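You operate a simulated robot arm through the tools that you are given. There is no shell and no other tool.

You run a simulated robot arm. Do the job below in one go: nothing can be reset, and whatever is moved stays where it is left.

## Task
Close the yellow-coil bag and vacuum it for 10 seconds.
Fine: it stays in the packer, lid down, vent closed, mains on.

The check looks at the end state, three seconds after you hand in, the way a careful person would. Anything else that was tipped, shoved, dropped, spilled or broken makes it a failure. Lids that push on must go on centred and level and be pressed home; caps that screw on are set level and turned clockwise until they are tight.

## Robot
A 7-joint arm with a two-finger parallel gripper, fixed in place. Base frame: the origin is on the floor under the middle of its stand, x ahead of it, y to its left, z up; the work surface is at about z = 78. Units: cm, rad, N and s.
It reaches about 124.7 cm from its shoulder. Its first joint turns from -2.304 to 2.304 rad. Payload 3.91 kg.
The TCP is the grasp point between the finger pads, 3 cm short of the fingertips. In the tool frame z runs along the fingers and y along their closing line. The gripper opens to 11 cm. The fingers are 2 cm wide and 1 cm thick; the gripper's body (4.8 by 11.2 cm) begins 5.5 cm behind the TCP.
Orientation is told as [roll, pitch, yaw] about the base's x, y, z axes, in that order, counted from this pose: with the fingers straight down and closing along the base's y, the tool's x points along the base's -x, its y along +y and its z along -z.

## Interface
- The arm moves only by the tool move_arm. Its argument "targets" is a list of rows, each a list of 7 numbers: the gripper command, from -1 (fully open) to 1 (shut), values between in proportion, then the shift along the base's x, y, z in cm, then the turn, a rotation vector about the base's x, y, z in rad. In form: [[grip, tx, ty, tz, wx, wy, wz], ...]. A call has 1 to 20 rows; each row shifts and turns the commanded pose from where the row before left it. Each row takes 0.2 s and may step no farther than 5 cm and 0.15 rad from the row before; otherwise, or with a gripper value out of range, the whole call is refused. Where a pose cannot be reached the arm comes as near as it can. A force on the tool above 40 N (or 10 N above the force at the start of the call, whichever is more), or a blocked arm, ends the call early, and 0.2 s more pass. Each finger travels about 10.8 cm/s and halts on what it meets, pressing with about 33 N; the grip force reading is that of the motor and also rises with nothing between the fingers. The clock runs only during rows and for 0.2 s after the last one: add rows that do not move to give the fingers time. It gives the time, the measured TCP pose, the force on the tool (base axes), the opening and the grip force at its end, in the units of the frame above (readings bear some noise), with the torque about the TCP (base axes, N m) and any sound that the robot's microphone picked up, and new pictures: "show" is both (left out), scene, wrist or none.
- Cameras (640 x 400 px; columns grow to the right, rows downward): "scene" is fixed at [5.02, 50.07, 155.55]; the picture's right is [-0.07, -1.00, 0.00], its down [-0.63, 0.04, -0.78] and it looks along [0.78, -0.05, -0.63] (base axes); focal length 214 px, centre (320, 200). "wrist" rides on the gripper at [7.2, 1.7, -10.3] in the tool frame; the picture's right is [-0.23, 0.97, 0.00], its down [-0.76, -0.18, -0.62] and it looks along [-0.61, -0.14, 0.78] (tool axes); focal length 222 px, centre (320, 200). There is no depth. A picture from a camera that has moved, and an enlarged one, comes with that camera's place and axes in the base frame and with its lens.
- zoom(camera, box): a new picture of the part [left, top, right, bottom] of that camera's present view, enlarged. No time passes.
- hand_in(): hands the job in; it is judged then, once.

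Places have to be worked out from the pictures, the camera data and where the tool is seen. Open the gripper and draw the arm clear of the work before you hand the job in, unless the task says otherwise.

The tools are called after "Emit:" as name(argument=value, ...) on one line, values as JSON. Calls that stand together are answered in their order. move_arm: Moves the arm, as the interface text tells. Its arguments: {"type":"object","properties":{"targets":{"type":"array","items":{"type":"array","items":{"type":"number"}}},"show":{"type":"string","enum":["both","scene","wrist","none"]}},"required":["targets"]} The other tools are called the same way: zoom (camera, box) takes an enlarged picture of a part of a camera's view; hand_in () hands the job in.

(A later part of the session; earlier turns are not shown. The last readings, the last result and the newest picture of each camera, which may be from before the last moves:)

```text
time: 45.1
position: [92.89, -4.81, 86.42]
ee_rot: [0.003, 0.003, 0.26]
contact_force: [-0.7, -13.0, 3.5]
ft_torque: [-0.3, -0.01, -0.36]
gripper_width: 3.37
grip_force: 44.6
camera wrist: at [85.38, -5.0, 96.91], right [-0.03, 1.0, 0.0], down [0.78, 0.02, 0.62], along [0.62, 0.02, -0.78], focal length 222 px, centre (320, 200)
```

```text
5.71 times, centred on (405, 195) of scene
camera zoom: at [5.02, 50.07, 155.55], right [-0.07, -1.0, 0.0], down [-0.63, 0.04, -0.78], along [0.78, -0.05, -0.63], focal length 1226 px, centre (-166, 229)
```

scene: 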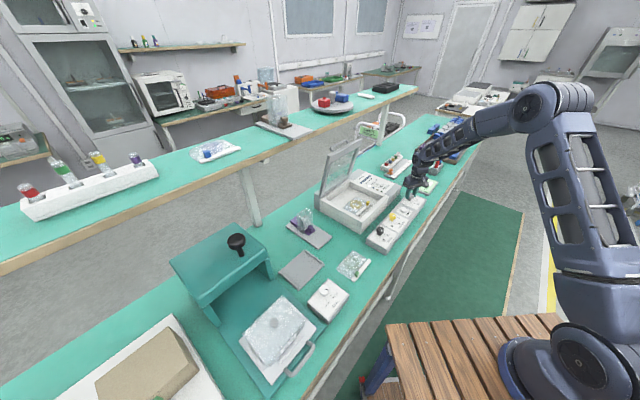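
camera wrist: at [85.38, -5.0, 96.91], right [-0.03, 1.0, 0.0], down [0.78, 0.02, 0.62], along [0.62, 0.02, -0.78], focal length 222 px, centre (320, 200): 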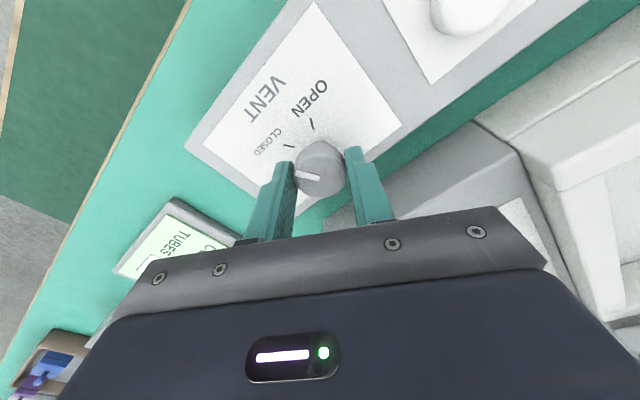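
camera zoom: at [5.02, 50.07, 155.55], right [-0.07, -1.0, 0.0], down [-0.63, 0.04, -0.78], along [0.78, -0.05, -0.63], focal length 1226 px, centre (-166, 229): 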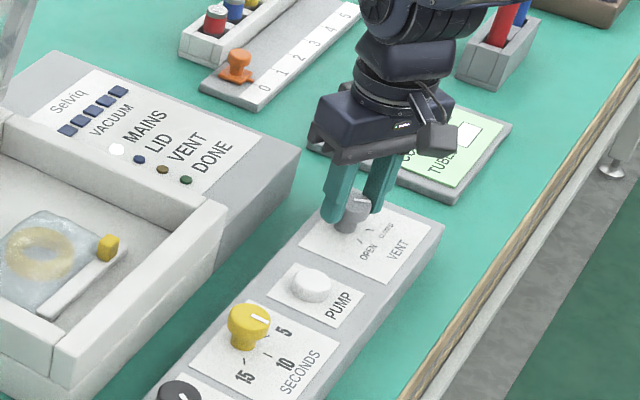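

The pointer lines up with CLOSED and resistance shows at the end. I release and rise, then check all lamps and knobs.

Emit:
move_arm(targets=[[0.4, 0, 0, 0, 0, 0, 0], [0.0, 0, 0, 0, 0, 0, 0], [0.0, 0, 0, 3, 0, 0, 0], [0.0, 0, 0, 4, 0, 0, 0], [0.0, 0, 0, 4, 0, 0, 0], [0.0, 0, 0, 4, 0, 0, 0], [0, 0, 0, 0, 0, 0, 0]])

Emit:
zoom(camera="wrist", box=[220, 30, 420, 190])

Emit:
zoom(camera="scene", box=[340, 160, 430, 240])

Emit:
zoom(camera="scene", box=[310, 130, 410, 240])

```text
time: 46.7
position: [92.72, -4.81, 101.32]
ee_rot: [0.003, 0.003, 0.259]
contact_force: [-0.7, -0.2, 0.0]
ft_torque: [0.01, 0.01, -0.01]
gripper_width: 5.5
grip_force: 0.1
camera wrist: at [85.33, -4.99, 111.86], right [-0.03, 1.0, 0.0], down [0.78, 0.02, 0.62], along [0.62, 0.02, -0.78], focal length 222 px, centre (320, 200)
```

scene: 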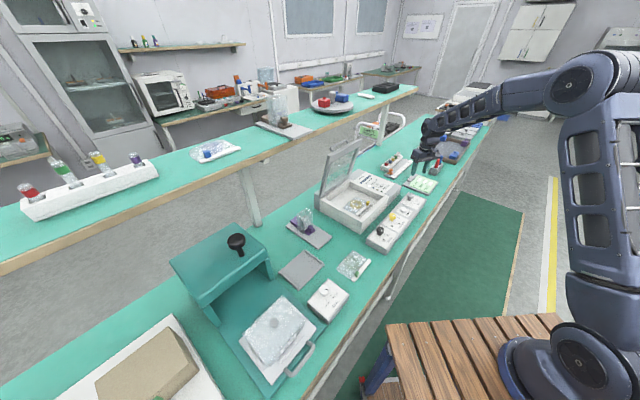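
wrist: 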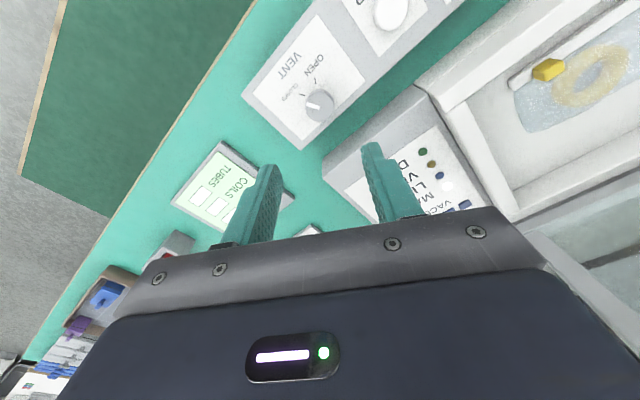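

```text
2.50 times, centred on (320, 110) of wrist
camera zoom: at [85.33, -4.99, 111.86], right [-0.03, 1.0, 0.0], down [0.78, 0.02, 0.62], along [0.62, 0.02, -0.78], focal length 555 px, centre (320, 425)
```

zoom: 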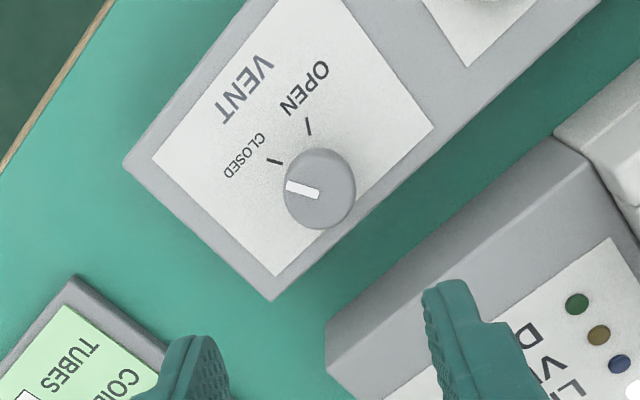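

```text
5.00 times, centred on (385, 200) of scene
camera zoom: at [5.02, 50.07, 155.55], right [-0.07, -1.0, 0.0], down [-0.63, 0.04, -0.78], along [0.78, -0.05, -0.63], focal length 1072 px, centre (-5, 200)
```

zoom: 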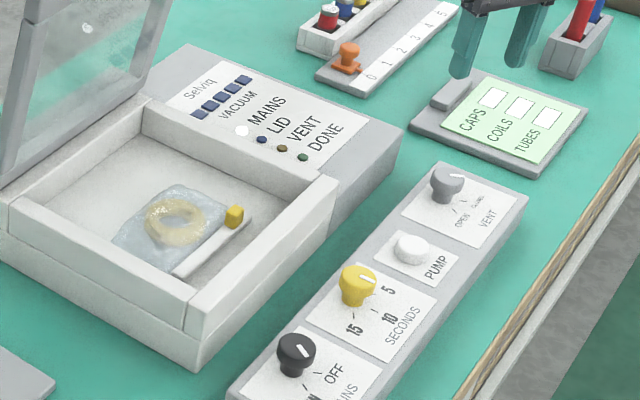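

```text
3.64 times, centred on (360, 185) of scene
camera zoom: at [5.02, 50.07, 155.55], right [-0.07, -1.0, 0.0], down [-0.63, 0.04, -0.78], along [0.78, -0.05, -0.63], focal length 780 px, centre (174, 254)
```

zoom: 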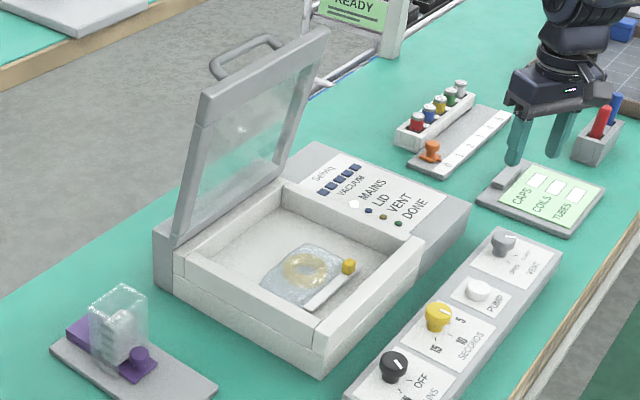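

VENT is closed (its lamp is dark), MAINS lamp lit, SECONDS at 10. Now the lid: I zoom on it and its handle to work out how to bring it down.

Emit:
zoom(camera="scene", box=[310, 130, 370, 190])

Emit:
zoom(camera="scene", box=[310, 160, 370, 220])

Emit:
zoom(camera="wrist", box=[380, 0, 640, 260])

```text
6.67 times, centred on (340, 160) of scene
camera zoom: at [5.02, 50.07, 155.55], right [-0.07, -1.0, 0.0], down [-0.63, 0.04, -0.78], along [0.78, -0.05, -0.63], focal length 1430 px, centre (187, 467)
```

zoom: 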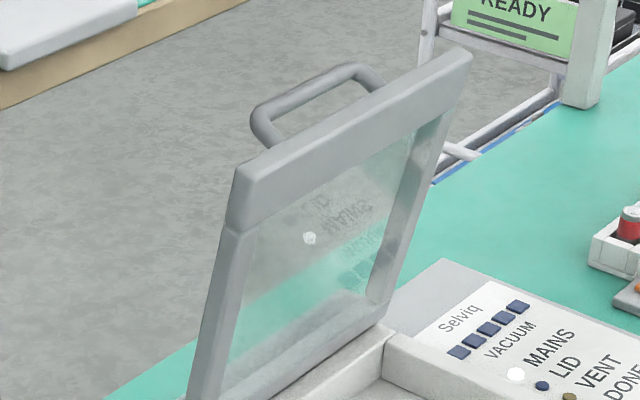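

```text
6.67 times, centred on (340, 190) of scene
camera zoom: at [5.02, 50.07, 155.55], right [-0.07, -1.0, 0.0], down [-0.63, 0.04, -0.78], along [0.78, -0.05, -0.63], focal length 1430 px, centre (187, 267)
```

zoom: 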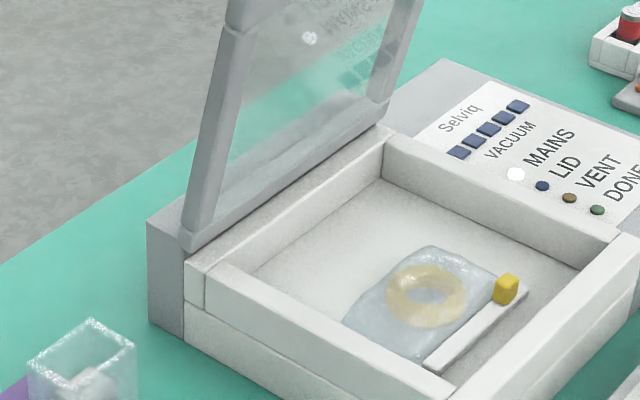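

```text
1.54 times, centred on (510, 130) of wrist
camera zoom: at [85.33, -4.99, 111.86], right [-0.03, 1.0, 0.0], down [0.78, 0.02, 0.62], along [0.62, 0.02, -0.78], focal length 342 px, centre (28, 308)
```

zoom: 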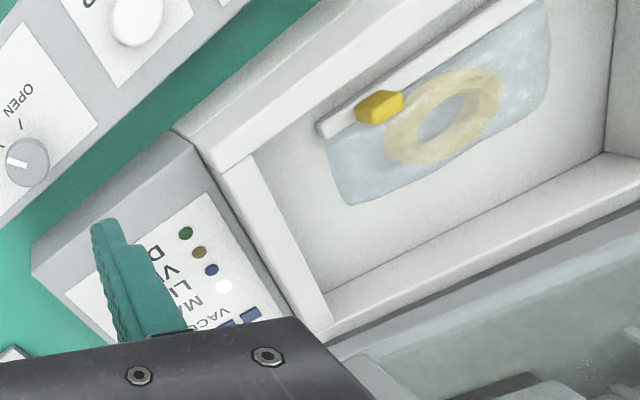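

The handle is a U-bar on the lid's outer face near its free edge; I judge the bar centre at about (99.3, 35, 113), running along the bench, and the lid stands about 80° open with its hinge near z≈88 at the back. I go up and over to look at the handle from above.

Emit:
move_arm(targets=[[0, 0.5, 2.2, 4.2, 0, 0, -0.13], [0, 0.5, 2.2, 4.2, 0, 0, -0.13], [0, 0.5, 2.2, 4.2, 0, 0, -0.13], [0, 0.5, 2.2, 4.2, 0, 0, -0.13], [0, 0.5, 2.2, 4.2, 0, 0, -0.13], [0, 0.5, 4.6, 0.5, 0, 0, -0.13], [0, 0.5, 4.6, 0.5, 0, 0, -0.13], [0, 0.5, 4.6, 0.5, 0, 0, -0.13], [0, 0.5, 4.6, 0.5, 0, 0, -0.02], [0, 0.5, 4.6, 0.5, 0, 0, 0], [0, 0.3, 2.5, 0.5, 0, 0, 0], [0, 0, 0, 0, 0, 0, 0]])

Emit:
zoom(camera="wrist", box=[200, 20, 440, 210])

Emit:
zoom(camera="scene", box=[300, 100, 420, 210])

```text
time: 49.0
position: [97.8, 28.86, 125.04]
ee_rot: [-0.009, -0.001, -0.813]
contact_force: [-25.2, -22.8, -5.2]
ft_torque: [-0.16, 0.12, 0.42]
gripper_width: 3.8
grip_force: 0.1
stopped in row 11: the force on the tool passed its limit at 49 N (the readings are from after the stop); the commanded pose is now the measured one
camera wrist: at [94.14, 35.42, 135.32], right [0.86, 0.51, -0.01], down [0.4, -0.67, 0.63], along [0.31, -0.54, -0.78], focal length 222 px, centre (320, 200)
```

scene: 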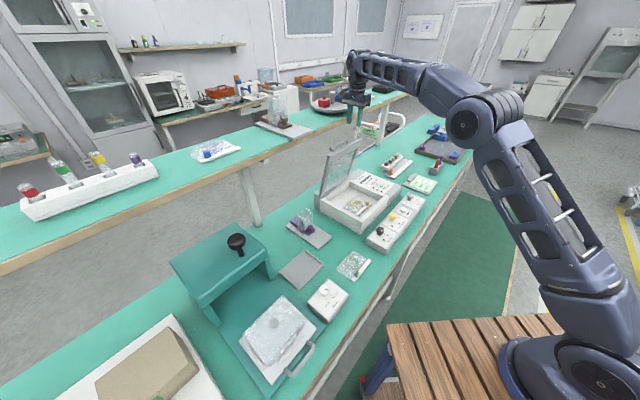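
wrist: 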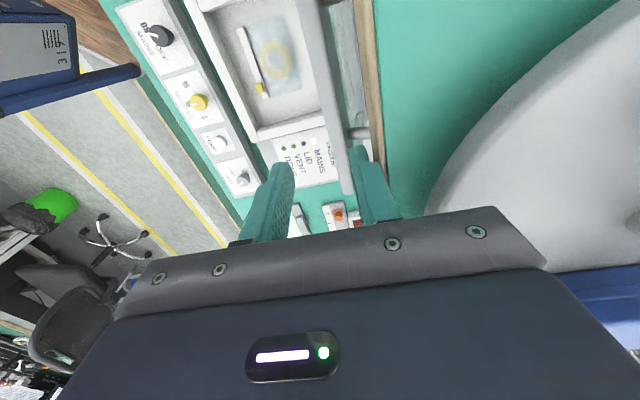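

```text
2.11 times, centred on (320, 115) of wrist
camera zoom: at [94.14, 35.42, 135.32], right [0.86, 0.51, -0.01], down [0.4, -0.67, 0.63], along [0.31, -0.54, -0.78], focal length 468 px, centre (320, 379)
```

zoom: 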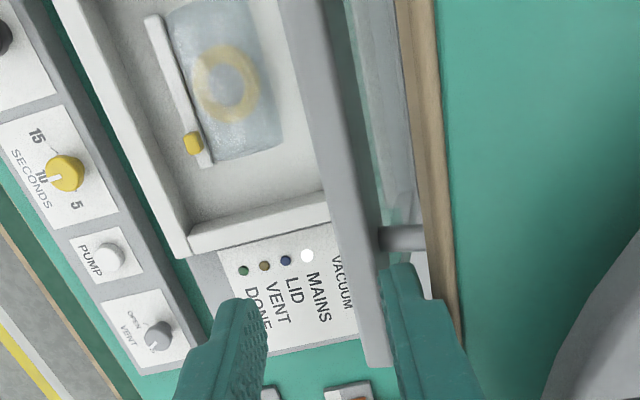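

```text
3.64 times, centred on (360, 155) of scene
camera zoom: at [5.02, 50.07, 155.55], right [-0.07, -1.0, 0.0], down [-0.63, 0.04, -0.78], along [0.78, -0.05, -0.63], focal length 780 px, centre (174, 364)
```

zoom: 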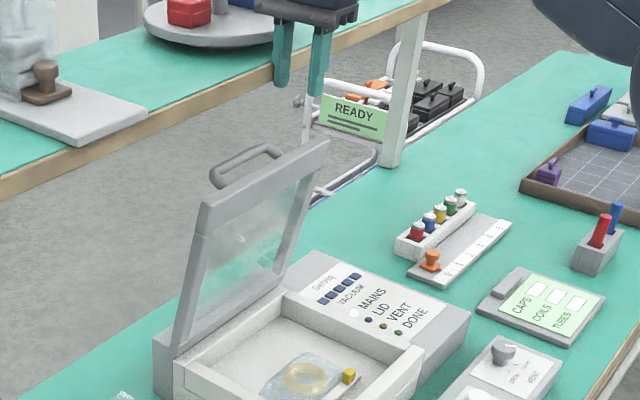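

The rear finger touched the front edge of the overhead shelf (it overhangs at e2≈93-94, z≈122-126), so the handle can't be reached from straight above. I back away toward the robot at once and look.

Emit:
move_arm(targets=[[0, -2.5, -2.4, 0, 0.009, 0, 0], [0, -3, -2.9, 0, 0, 0, 0], [0.5, -1.5, -1.4, 0, 0, 0, 0], [1, 0, 0, 0, 0, 0, 0]])

Emit:
zoom(camera="scene", box=[240, 60, 420, 210])

Emit:
zoom(camera="wrist", box=[220, 0, 540, 210])

```text
time: 50.0
position: [90.85, 22.37, 124.8]
ee_rot: [0.0, 0.006, -0.81]
contact_force: [0.2, 0.1, 0.7]
ft_torque: [0.0, 0.01, 0.01]
gripper_width: 0.01
grip_force: 32.2
camera wrist: at [87.2, 28.8, 135.3], right [0.86, 0.51, 0.0], down [0.4, -0.68, 0.62], along [0.31, -0.53, -0.79], focal length 222 px, centre (320, 200)
```

scene: 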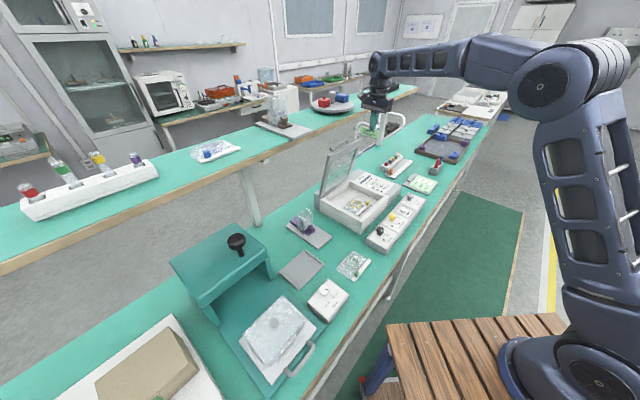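
wrist: 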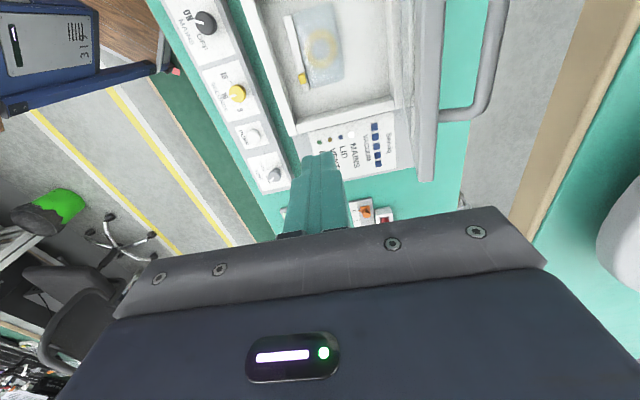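

```text
2.67 times, centred on (330, 135) of scene
camera zoom: at [5.02, 50.07, 155.55], right [-0.07, -1.0, 0.0], down [-0.63, 0.04, -0.78], along [0.78, -0.05, -0.63], focal length 572 px, centre (293, 373)
```

zoom: 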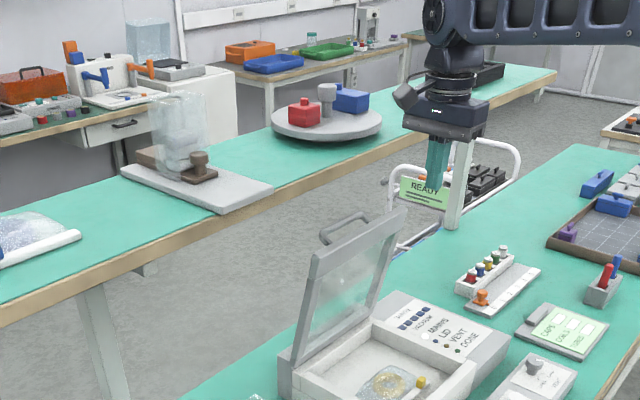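

```text
1.90 times, centred on (380, 105) of wrist
camera zoom: at [87.2, 28.8, 135.3], right [0.86, 0.51, 0.0], down [0.4, -0.68, 0.62], along [0.31, -0.53, -0.79], focal length 423 px, centre (206, 381)
```

zoom: 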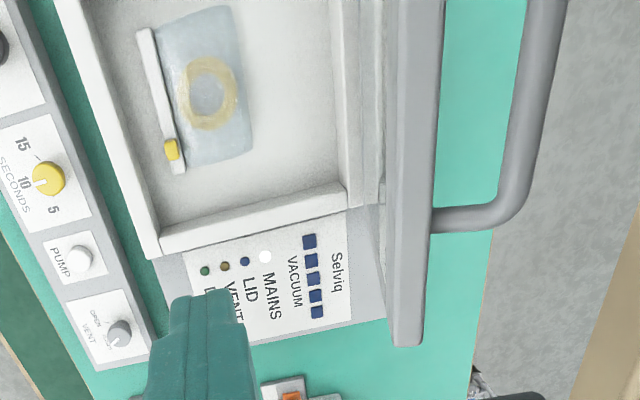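

Seen from here the lid top is at z≈113.7 (back corner e2≈92.2), the handle loop sticks out behind it between e1≈38 and 50, and the shelf overhangs just above. I'll hook the lid's back edge right of the handle with closed, tilted fingers; first I turn the wrist so the fingers close along the bench.

Emit:
move_arm(targets=[[1, 0.64, -0.24, 0, 0, 0, 0.144], [1, 0.64, -0.24, 0, 0, 0, 0.144], [1, 0.64, -0.24, 0, 0, 0, 0.144], [1, 0.64, -0.24, 0, 0, 0, 0.144], [1, 0.64, -0.24, 0, 0, 0, 0.144], [1, 0.64, -0.24, 0, 0, 0, 0.144], [1, 0.64, -0.24, 0, 0, 0, 0.144], [1, 0.64, -0.24, 0, 0, 0, 0.144], [1, 0.64, -0.24, 0, 0, 0, 0.144], [1, 0.64, -0.24, 0, 0, 0, 0.144], [1, 0.64, -0.24, 0, 0, 0, 0.14], [1, 0, 0, 0, 0, 0, 0]])

Emit:
zoom(camera="scene", box=[290, 70, 450, 210])

```text
time: 52.6
position: [97.86, 19.75, 124.92]
ee_rot: [0.002, 0.006, 0.771]
contact_force: [0.3, 0.3, 0.3]
ft_torque: [0.01, 0.0, -0.01]
gripper_width: 0.0
grip_force: 32.5
camera wrist: at [91.65, 15.99, 135.35], right [-0.52, 0.86, 0.0], down [0.67, 0.41, 0.62], along [0.53, 0.32, -0.79], focal length 222 px, centre (320, 200)
```

scene: 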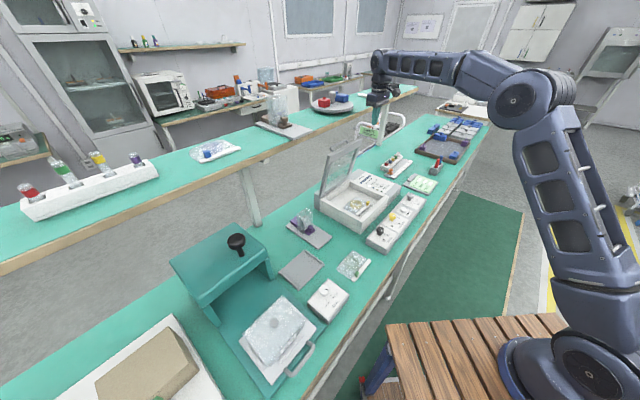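
wrist: 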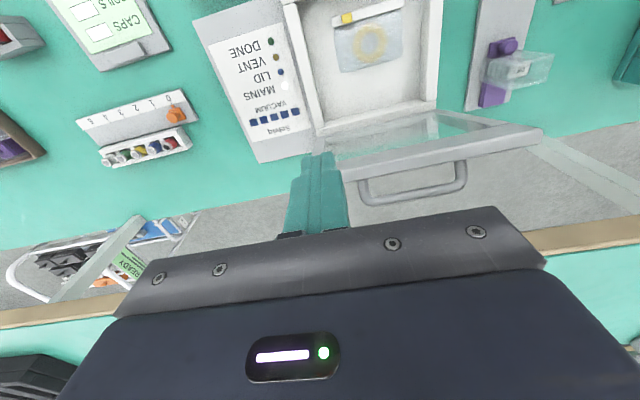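

```text
2.86 times, centred on (370, 140) of scene
camera zoom: at [5.02, 50.07, 155.55], right [-0.07, -1.0, 0.0], down [-0.63, 0.04, -0.78], along [0.78, -0.05, -0.63], focal length 613 px, centre (177, 371)
```

zoom: 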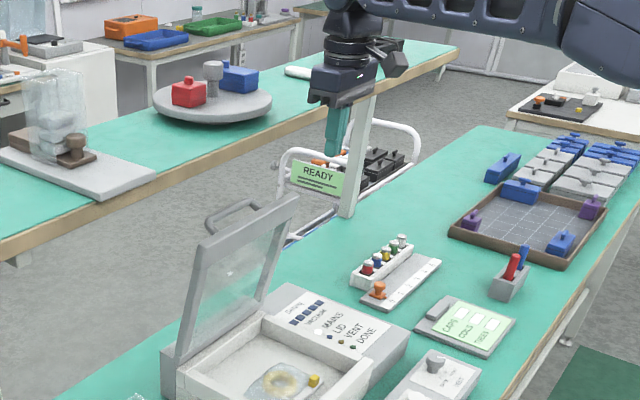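

I zoom into the wrist view to pin down the lid's top edge, handle and shelf edge from this side.

Emit:
zoom(camera="wrist", box=[270, 80, 570, 260])

```text
2.13 times, centred on (420, 170) of wrist
camera zoom: at [91.65, 15.99, 135.35], right [-0.52, 0.86, 0.0], down [0.67, 0.41, 0.62], along [0.53, 0.32, -0.79], focal length 474 px, centre (107, 264)
```

zoom: 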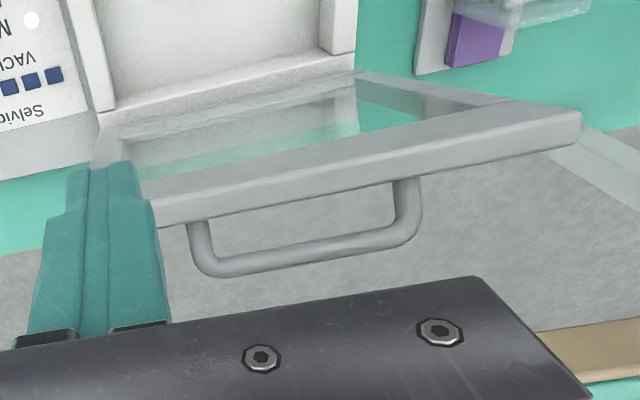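

Lid back edge confirmed at e2≈91.8, z≈113.7; handle loop spans e1≈38-51, so I hook at e1≈54. I tilt the closed fingers 45° so they point down and toward the back.

Emit:
move_arm(targets=[[1, 0, 0, 0, 0.0913, -0.0939, 0], [1, 0, 0, 0, 0.0913, -0.0939, 0], [1, 0, 0, 0, 0.0913, -0.0939, 0], [1, 0, 0, 0, 0.0913, -0.0939, 0], [1, 0, 0, 0, 0.0913, -0.0939, 0], [1, 0, 0, 0, 0.0913, -0.0939, 0], [1, 0, 0, 0, 0, 0, 0]])

Emit:
zoom(camera="scene", box=[290, 70, 450, 210])

Emit:
zoom(camera="wrist", box=[200, 60, 560, 260])

```text
time: 54.2
position: [97.89, 19.8, 124.96]
ee_rot: [0.001, -0.781, 0.771]
contact_force: [-0.1, 0.7, -0.3]
ft_torque: [0.05, 0.0, 0.03]
gripper_width: 0.01
grip_force: 33.2
camera wrist: at [87.89, 12.37, 127.2], right [-0.56, 0.81, 0.16], down [0.2, -0.06, 0.98], along [0.8, 0.58, -0.13], focal length 222 px, centre (320, 200)
```

scene: 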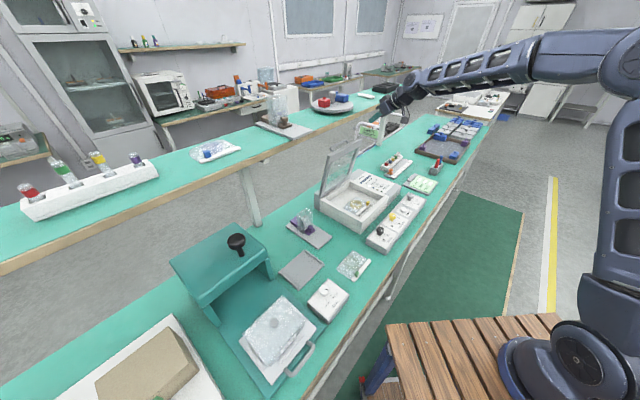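
wrist: 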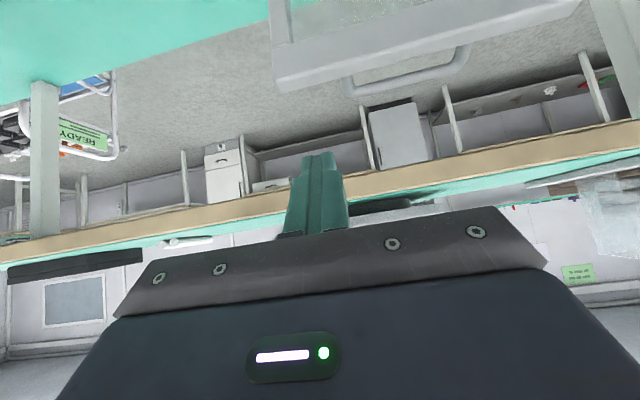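

```text
2.86 times, centred on (370, 140) of scene
camera zoom: at [5.02, 50.07, 155.55], right [-0.07, -1.0, 0.0], down [-0.63, 0.04, -0.78], along [0.78, -0.05, -0.63], focal length 613 px, centre (177, 371)
```

zoom: 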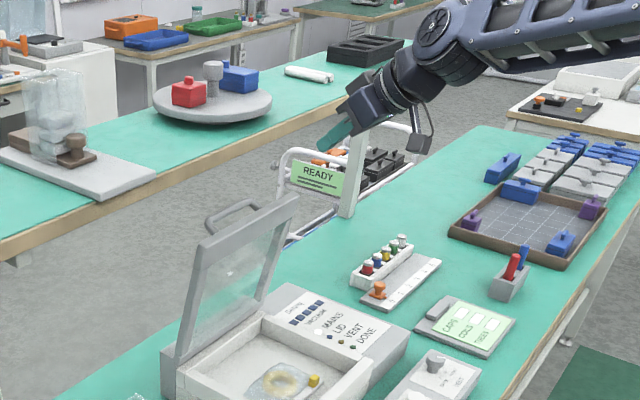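

```text
1.78 times, centred on (380, 160) of wrist
camera zoom: at [87.89, 12.37, 127.2], right [-0.56, 0.81, 0.16], down [0.2, -0.06, 0.98], along [0.8, 0.58, -0.13], focal length 395 px, centre (213, 271)
```

zoom: 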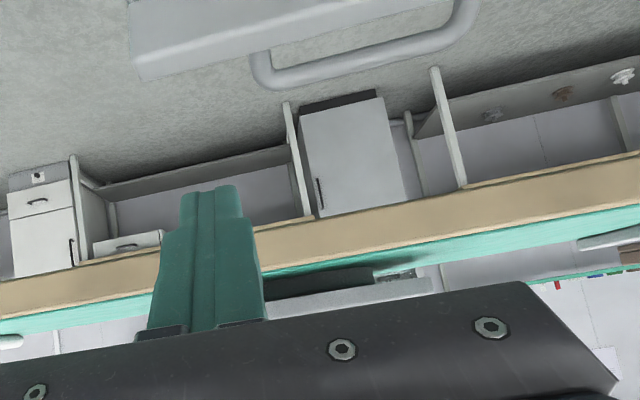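

The fingers now point down-back at 45°, in line between the lid's right end and the handle loop. I advance along the finger axis 7 cm, then look again.

Emit:
move_arm(targets=[[1, 1.77, 1.73, -2.47, 0, 0, 0], [1, 1.77, 1.73, -2.47, 0, 0, 0], [1, 0, 0, 0, 0, 0, 0]])

Emit:
zoom(camera="scene", box=[310, 90, 410, 190])

Emit:
zoom(camera="wrist", box=[200, 60, 560, 260])

```text
time: 55.0
position: [101.52, 23.3, 119.94]
ee_rot: [0.001, -0.78, 0.768]
contact_force: [-1.0, 0.3, 0.2]
ft_torque: [-0.04, -0.01, -0.03]
gripper_width: 0.03
grip_force: 33.5
camera wrist: at [91.45, 15.88, 122.16], right [-0.56, 0.81, 0.16], down [0.2, -0.06, 0.98], along [0.8, 0.58, -0.13], focal length 222 px, centre (320, 200)
```

scene: 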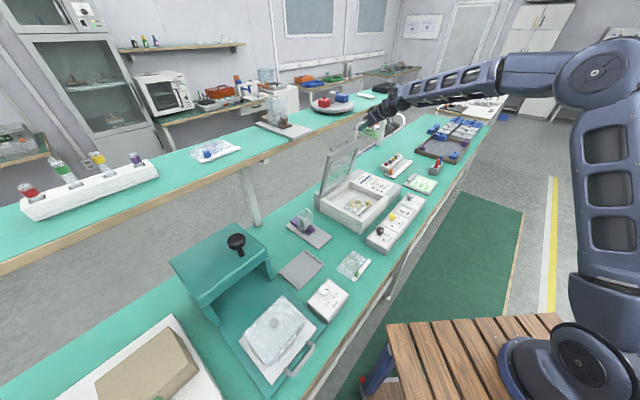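
wrist: 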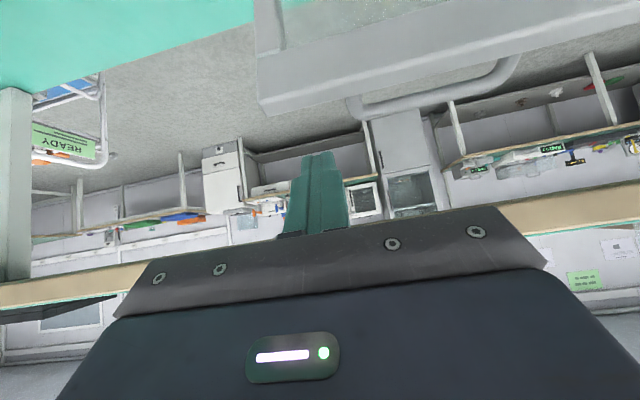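

```text
4.00 times, centred on (360, 140) of scene
camera zoom: at [5.02, 50.07, 155.55], right [-0.07, -1.0, 0.0], down [-0.63, 0.04, -0.78], along [0.78, -0.05, -0.63], focal length 858 px, centre (160, 440)
```

zoom: 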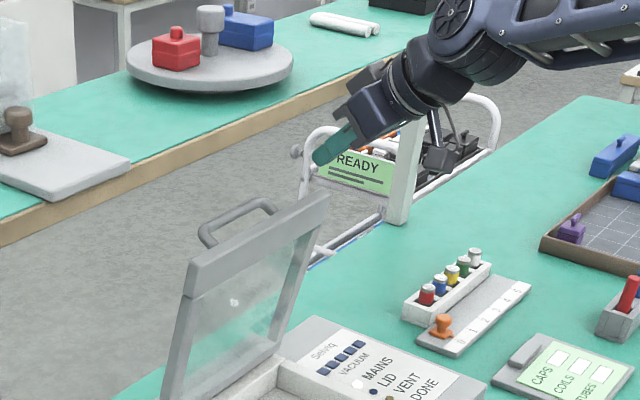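

```text
1.78 times, centred on (380, 160) of wrist
camera zoom: at [91.45, 15.88, 122.16], right [-0.56, 0.81, 0.16], down [0.2, -0.06, 0.98], along [0.8, 0.58, -0.13], focal length 395 px, centre (213, 271)
```

zoom: 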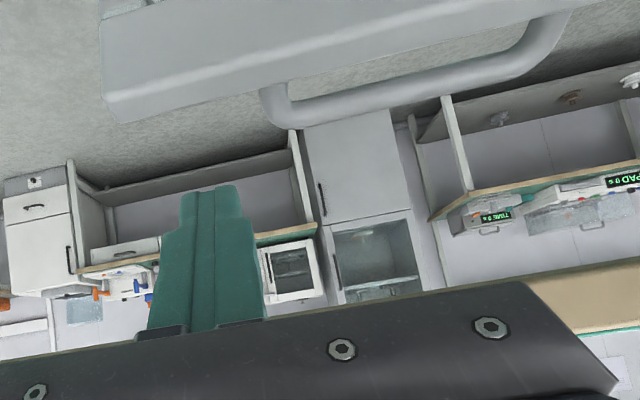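

Clearance under the finger to the lid edge is about 1.7 cm. I slide the fingers 6 cm further along their axis, over the lid's edge and down behind it.

Emit:
move_arm(targets=[[1, 1.01, 0.99, -1.41, 0, 0, 0], [1, 1.01, 0.99, -1.41, 0, 0, 0], [1, 1.01, 0.99, -1.41, 0, 0, 0], [1, 0.14, 0.14, -1.2, 0, 0, 0], [1, 0, 0, 0, 0, 0, 0]])

Emit:
zoom(camera="scene", box=[310, 90, 410, 190])

Emit:
zoom(camera="wrist", box=[200, 60, 560, 260])

```text
time: 56.2
position: [104.61, 26.33, 114.56]
ee_rot: [0.001, -0.78, 0.769]
contact_force: [0.7, 0.2, 0.2]
ft_torque: [0.04, 0.01, 0.01]
gripper_width: 0.0
grip_force: 32.9
camera wrist: at [94.58, 18.95, 116.8], right [-0.56, 0.81, 0.16], down [0.2, -0.06, 0.98], along [0.8, 0.58, -0.13], focal length 222 px, centre (320, 200)
```

scene: 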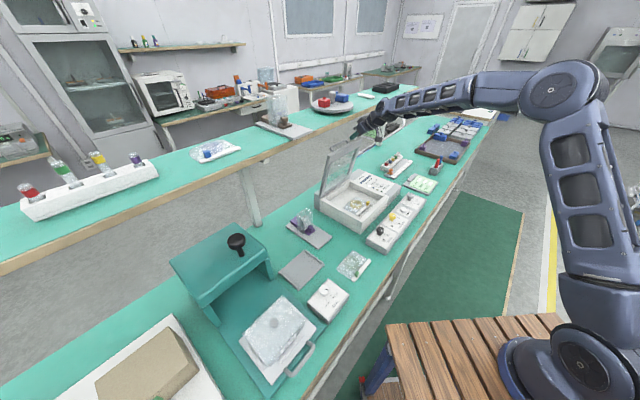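
wrist: 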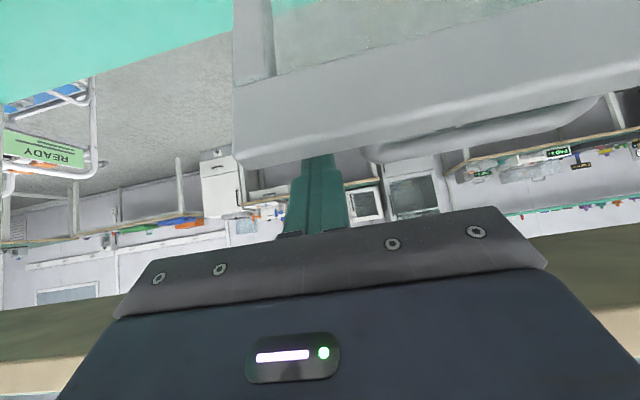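

```text
4.00 times, centred on (360, 140) of scene
camera zoom: at [5.02, 50.07, 155.55], right [-0.07, -1.0, 0.0], down [-0.63, 0.04, -0.78], along [0.78, -0.05, -0.63], focal length 858 px, centre (160, 440)
```

zoom: 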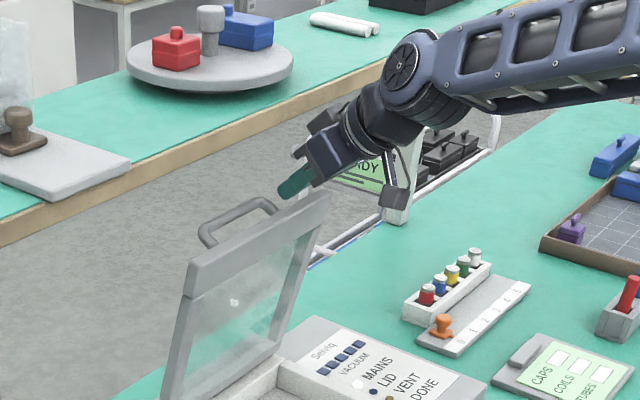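

```text
1.78 times, centred on (380, 160) of wrist
camera zoom: at [94.58, 18.95, 116.8], right [-0.56, 0.81, 0.16], down [0.2, -0.06, 0.98], along [0.8, 0.58, -0.13], focal length 395 px, centre (213, 271)
```

zoom: 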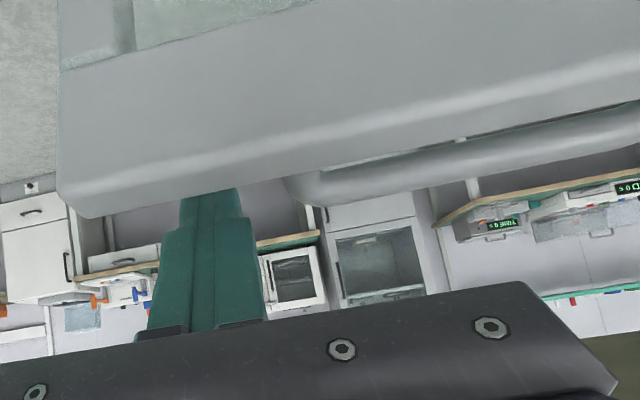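

The fingertips are now hooked behind the lid's back edge. I pull gently toward the robot and watch force and lid.

Emit:
move_arm(targets=[[1, -0.5, -0.49, 0, 0, 0, 0], [1, -0.5, -0.49, 0, 0, 0, 0], [1, -0.5, -0.49, -0.1, 0, 0, 0], [1, -0.5, -0.49, -0.15, 0, 0, 0], [1, -0.5, -0.49, -0.18, 0, 0, 0], [1, -0.5, -0.49, -0.18, 0, 0, 0]])

Emit:
zoom(camera="scene", box=[310, 100, 410, 220])

Emit:
zoom(camera="wrist", box=[200, 60, 560, 260])

```text
time: 57.6
position: [101.65, 23.27, 114.02]
ee_rot: [0.003, -0.78, 0.767]
contact_force: [0.1, -0.4, 0.2]
ft_torque: [-0.01, -0.04, -0.02]
gripper_width: 0.01
grip_force: 33.4
camera wrist: at [91.58, 15.95, 116.21], right [-0.56, 0.81, 0.16], down [0.2, -0.06, 0.98], along [0.8, 0.58, -0.13], focal length 222 px, centre (320, 200)
```

scene: 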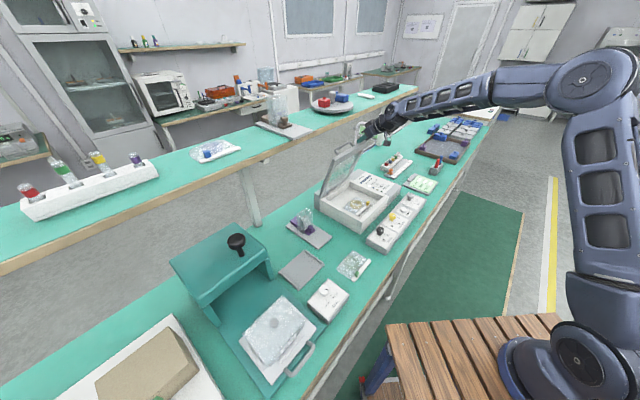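
wrist: 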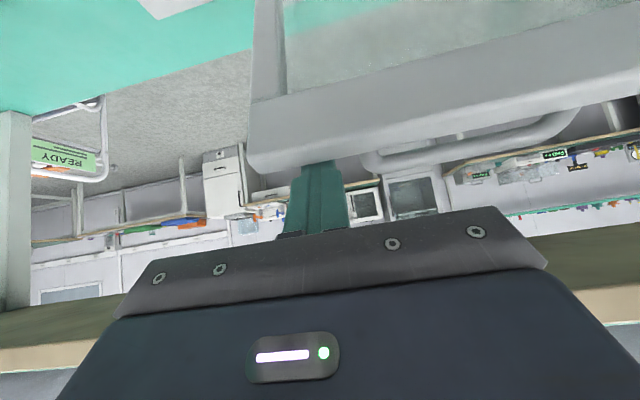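

```text
3.33 times, centred on (360, 160) of scene
camera zoom: at [5.02, 50.07, 155.55], right [-0.07, -1.0, 0.0], down [-0.63, 0.04, -0.78], along [0.78, -0.05, -0.63], focal length 715 px, centre (187, 333)
```

zoom: 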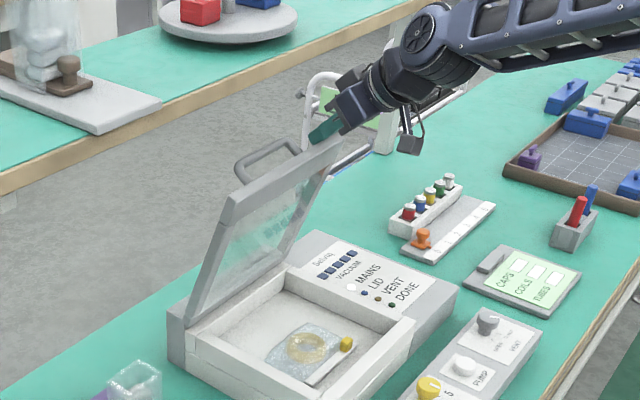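

```text
1.78 times, centred on (380, 160) of wrist
camera zoom: at [91.58, 15.95, 116.21], right [-0.56, 0.81, 0.16], down [0.2, -0.06, 0.98], along [0.8, 0.58, -0.13], focal length 395 px, centre (213, 271)
```

zoom: 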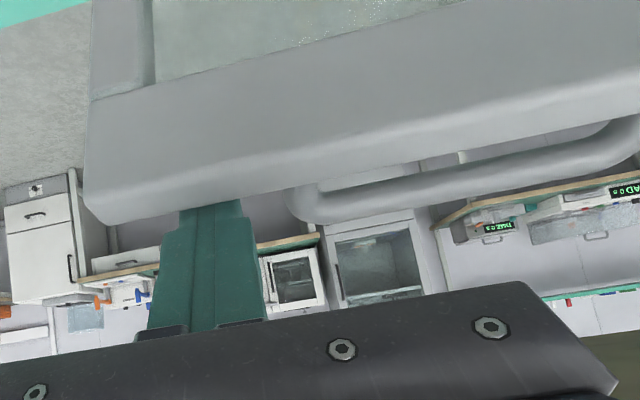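

The lid follows and stays put without pushing back. I continue pulling it along its arc.

Emit:
move_arm(targets=[[1, -0.681, -0.662, -0.32, 0, 0, 0], [1, -0.667, -0.648, -0.36, 0, 0, 0], [1, -0.66, -0.641, -0.4, 0, 0, 0], [1, -0.645, -0.627, -0.43, 0, 0, 0], [1, -0.631, -0.613, -0.46, 0, 0, 0], [1, -0.617, -0.6, -0.5, 0, 0, 0], [1, -0.602, -0.585, -0.53, 0, 0, 0], [1, -0.588, -0.572, -0.56, 0, 0, 0]])

Emit:
zoom(camera="scene", box=[310, 100, 410, 220])

Emit:
zoom(camera="wrist", box=[200, 60, 560, 260])

```text
time: 59.4
position: [96.49, 18.41, 110.44]
ee_rot: [0.003, -0.78, 0.769]
contact_force: [0.6, 0.0, 0.7]
ft_torque: [-0.02, 0.0, 0.0]
gripper_width: 0.0
grip_force: 32.5
camera wrist: at [86.49, 11.04, 112.61], right [-0.56, 0.81, 0.16], down [0.2, -0.06, 0.98], along [0.8, 0.58, -0.13], focal length 222 px, centre (320, 200)
```

scene: 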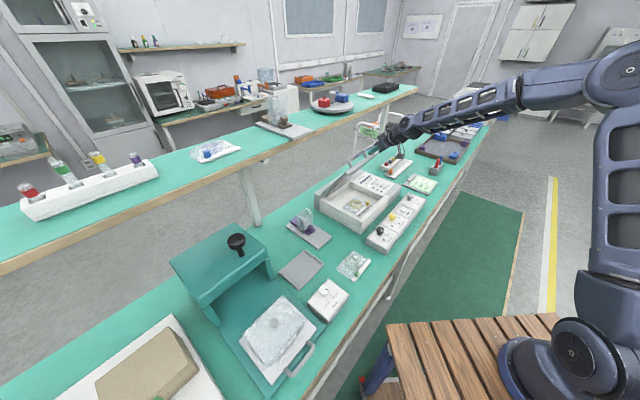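
wrist: 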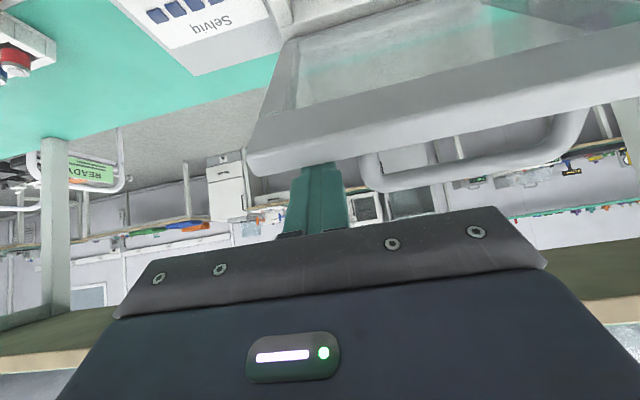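

```text
3.33 times, centred on (360, 160) of scene
camera zoom: at [5.02, 50.07, 155.55], right [-0.07, -1.0, 0.0], down [-0.63, 0.04, -0.78], along [0.78, -0.05, -0.63], focal length 715 px, centre (187, 333)
```

zoom: 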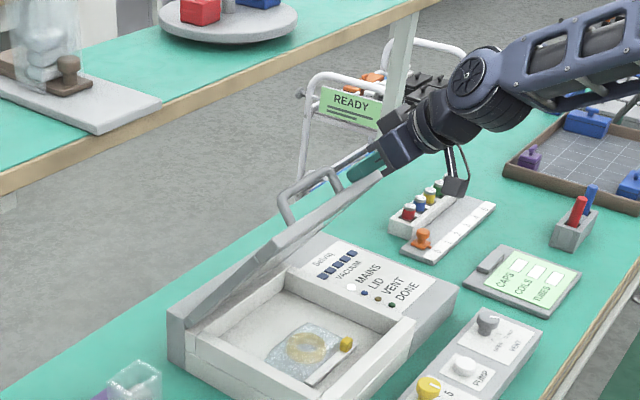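

```text
1.78 times, centred on (380, 160) of wrist
camera zoom: at [86.49, 11.04, 112.61], right [-0.56, 0.81, 0.16], down [0.2, -0.06, 0.98], along [0.8, 0.58, -0.13], focal length 395 px, centre (213, 271)
```

zoom: 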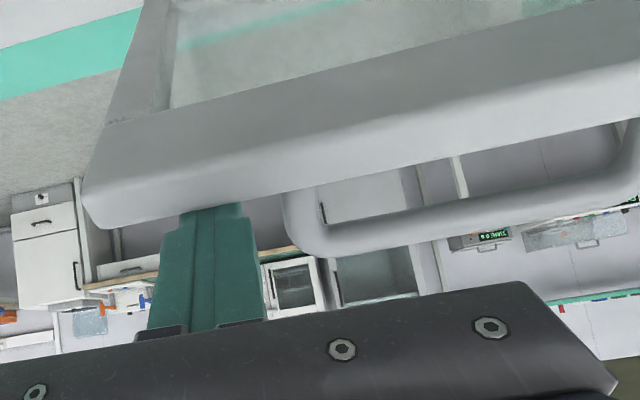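

The lid is about half-way down and still offers almost no resistance. I take it a bit further along the arc to about 45°.

Emit:
move_arm(targets=[[1, -0.56, -0.545, -0.62, 0, 0, 0], [1, -0.56, -0.545, -0.66, 0, 0, 0], [1, -0.54, -0.525, -0.7, 0, 0, 0], [1, -0.52, -0.505, -0.73, 0, 0, 0], [1, 0, 0, 0, 0, 0, 0]])

Emit:
zoom(camera="scene", box=[310, 110, 410, 230])

Emit:
zoom(camera="wrist", box=[200, 60, 560, 260])

```text
time: 60.6
position: [94.3, 16.41, 107.58]
ee_rot: [0.002, -0.78, 0.771]
contact_force: [0.1, 0.2, -0.4]
ft_torque: [0.03, 0.01, 0.01]
gripper_width: 0.0
grip_force: 33.3
camera wrist: at [84.31, 8.9, 109.92], right [-0.56, 0.81, 0.16], down [0.2, -0.06, 0.98], along [0.8, 0.58, -0.13], focal length 222 px, centre (320, 200)
```

scene: 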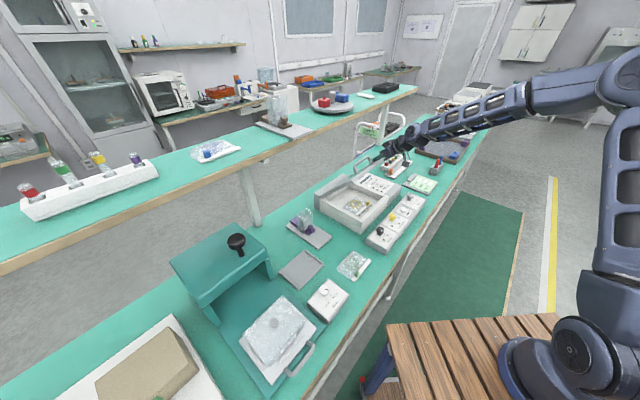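
wrist: 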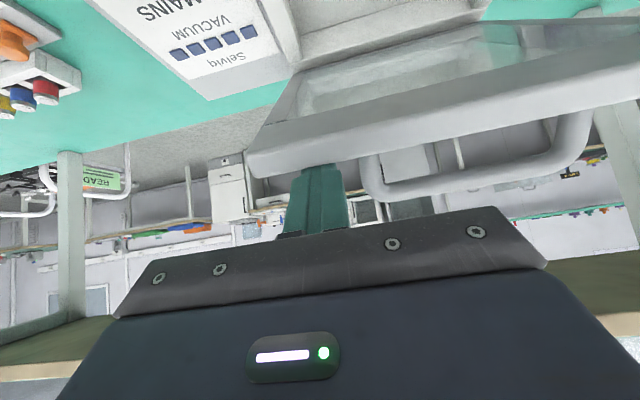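

```text
3.33 times, centred on (360, 170) of scene
camera zoom: at [5.02, 50.07, 155.55], right [-0.07, -1.0, 0.0], down [-0.63, 0.04, -0.78], along [0.78, -0.05, -0.63], focal length 715 px, centre (187, 300)
```

zoom: 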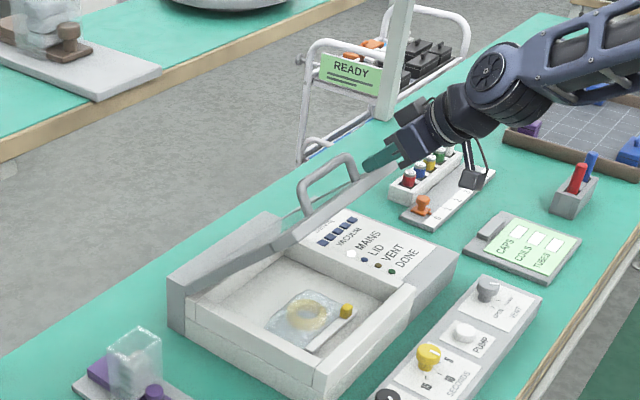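

```text
1.78 times, centred on (380, 160) of wrist
camera zoom: at [84.31, 8.9, 109.92], right [-0.56, 0.81, 0.16], down [0.2, -0.06, 0.98], along [0.8, 0.58, -0.13], focal length 395 px, centre (213, 271)
```

zoom: 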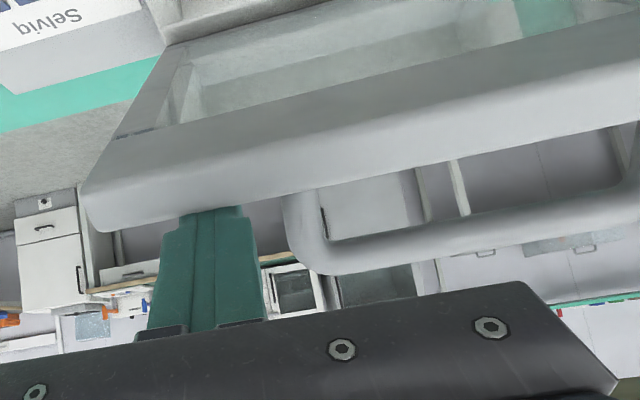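

The lid holds where I leave it. I lift off, bring the fingers back to vertical above the lid's free edge, and will then press it down from above.

Emit:
move_arm(targets=[[1, 0.3, 0.3, 2.0, 0, 0, 0], [1, 0, 0, 2.5, 0, 0, 0], [1, 0, 0, 0.5, -0.0913, 0.0939, 0], [1, 0, 0, 0, -0.0913, 0.0939, 0], [1, 0, 0, 0, -0.0913, 0.0939, 0], [1, 0, 0, 0, -0.0913, 0.0939, 0], [1, 0, 0, 0, -0.0913, 0.0939, 0], [1, 0, 0, 0, -0.0875, 0.09, 0], [1, 0, 0, 0, 0, 0, 0]])

Emit:
zoom(camera="scene", box=[310, 110, 410, 230])

Emit:
zoom(camera="wrist", box=[220, 60, 580, 260])

```text
time: 62.6
position: [94.65, 16.65, 112.69]
ee_rot: [0.002, 0.002, 0.767]
contact_force: [0.1, -1.2, -0.5]
ft_torque: [0.0, 0.03, 0.02]
gripper_width: 0.0
grip_force: 33.3
camera wrist: at [88.37, 12.84, 123.06], right [-0.51, 0.86, 0.0], down [0.67, 0.4, 0.62], along [0.53, 0.32, -0.78], focal length 222 px, centre (320, 200)
```

scene: 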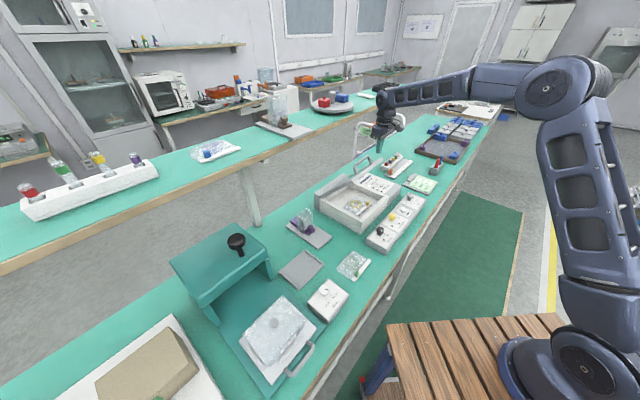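
wrist: 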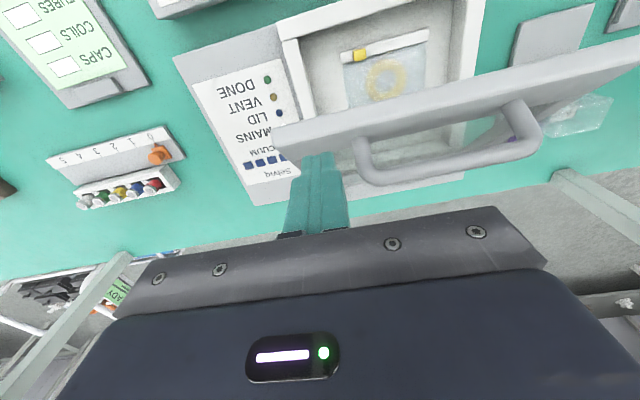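

```text
3.33 times, centred on (360, 170) of scene
camera zoom: at [5.02, 50.07, 155.55], right [-0.07, -1.0, 0.0], down [-0.63, 0.04, -0.78], along [0.78, -0.05, -0.63], focal length 715 px, centre (187, 300)
```

zoom: 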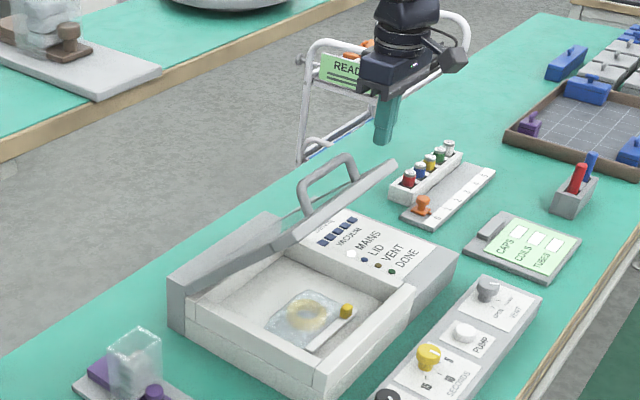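

```text
1.78 times, centred on (400, 160) of wrist
camera zoom: at [88.37, 12.84, 123.06], right [-0.51, 0.86, 0.0], down [0.67, 0.4, 0.62], along [0.53, 0.32, -0.78], focal length 395 px, centre (178, 271)
```

zoom: 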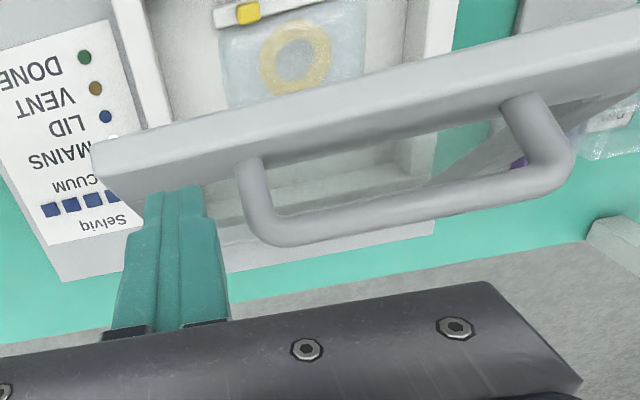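

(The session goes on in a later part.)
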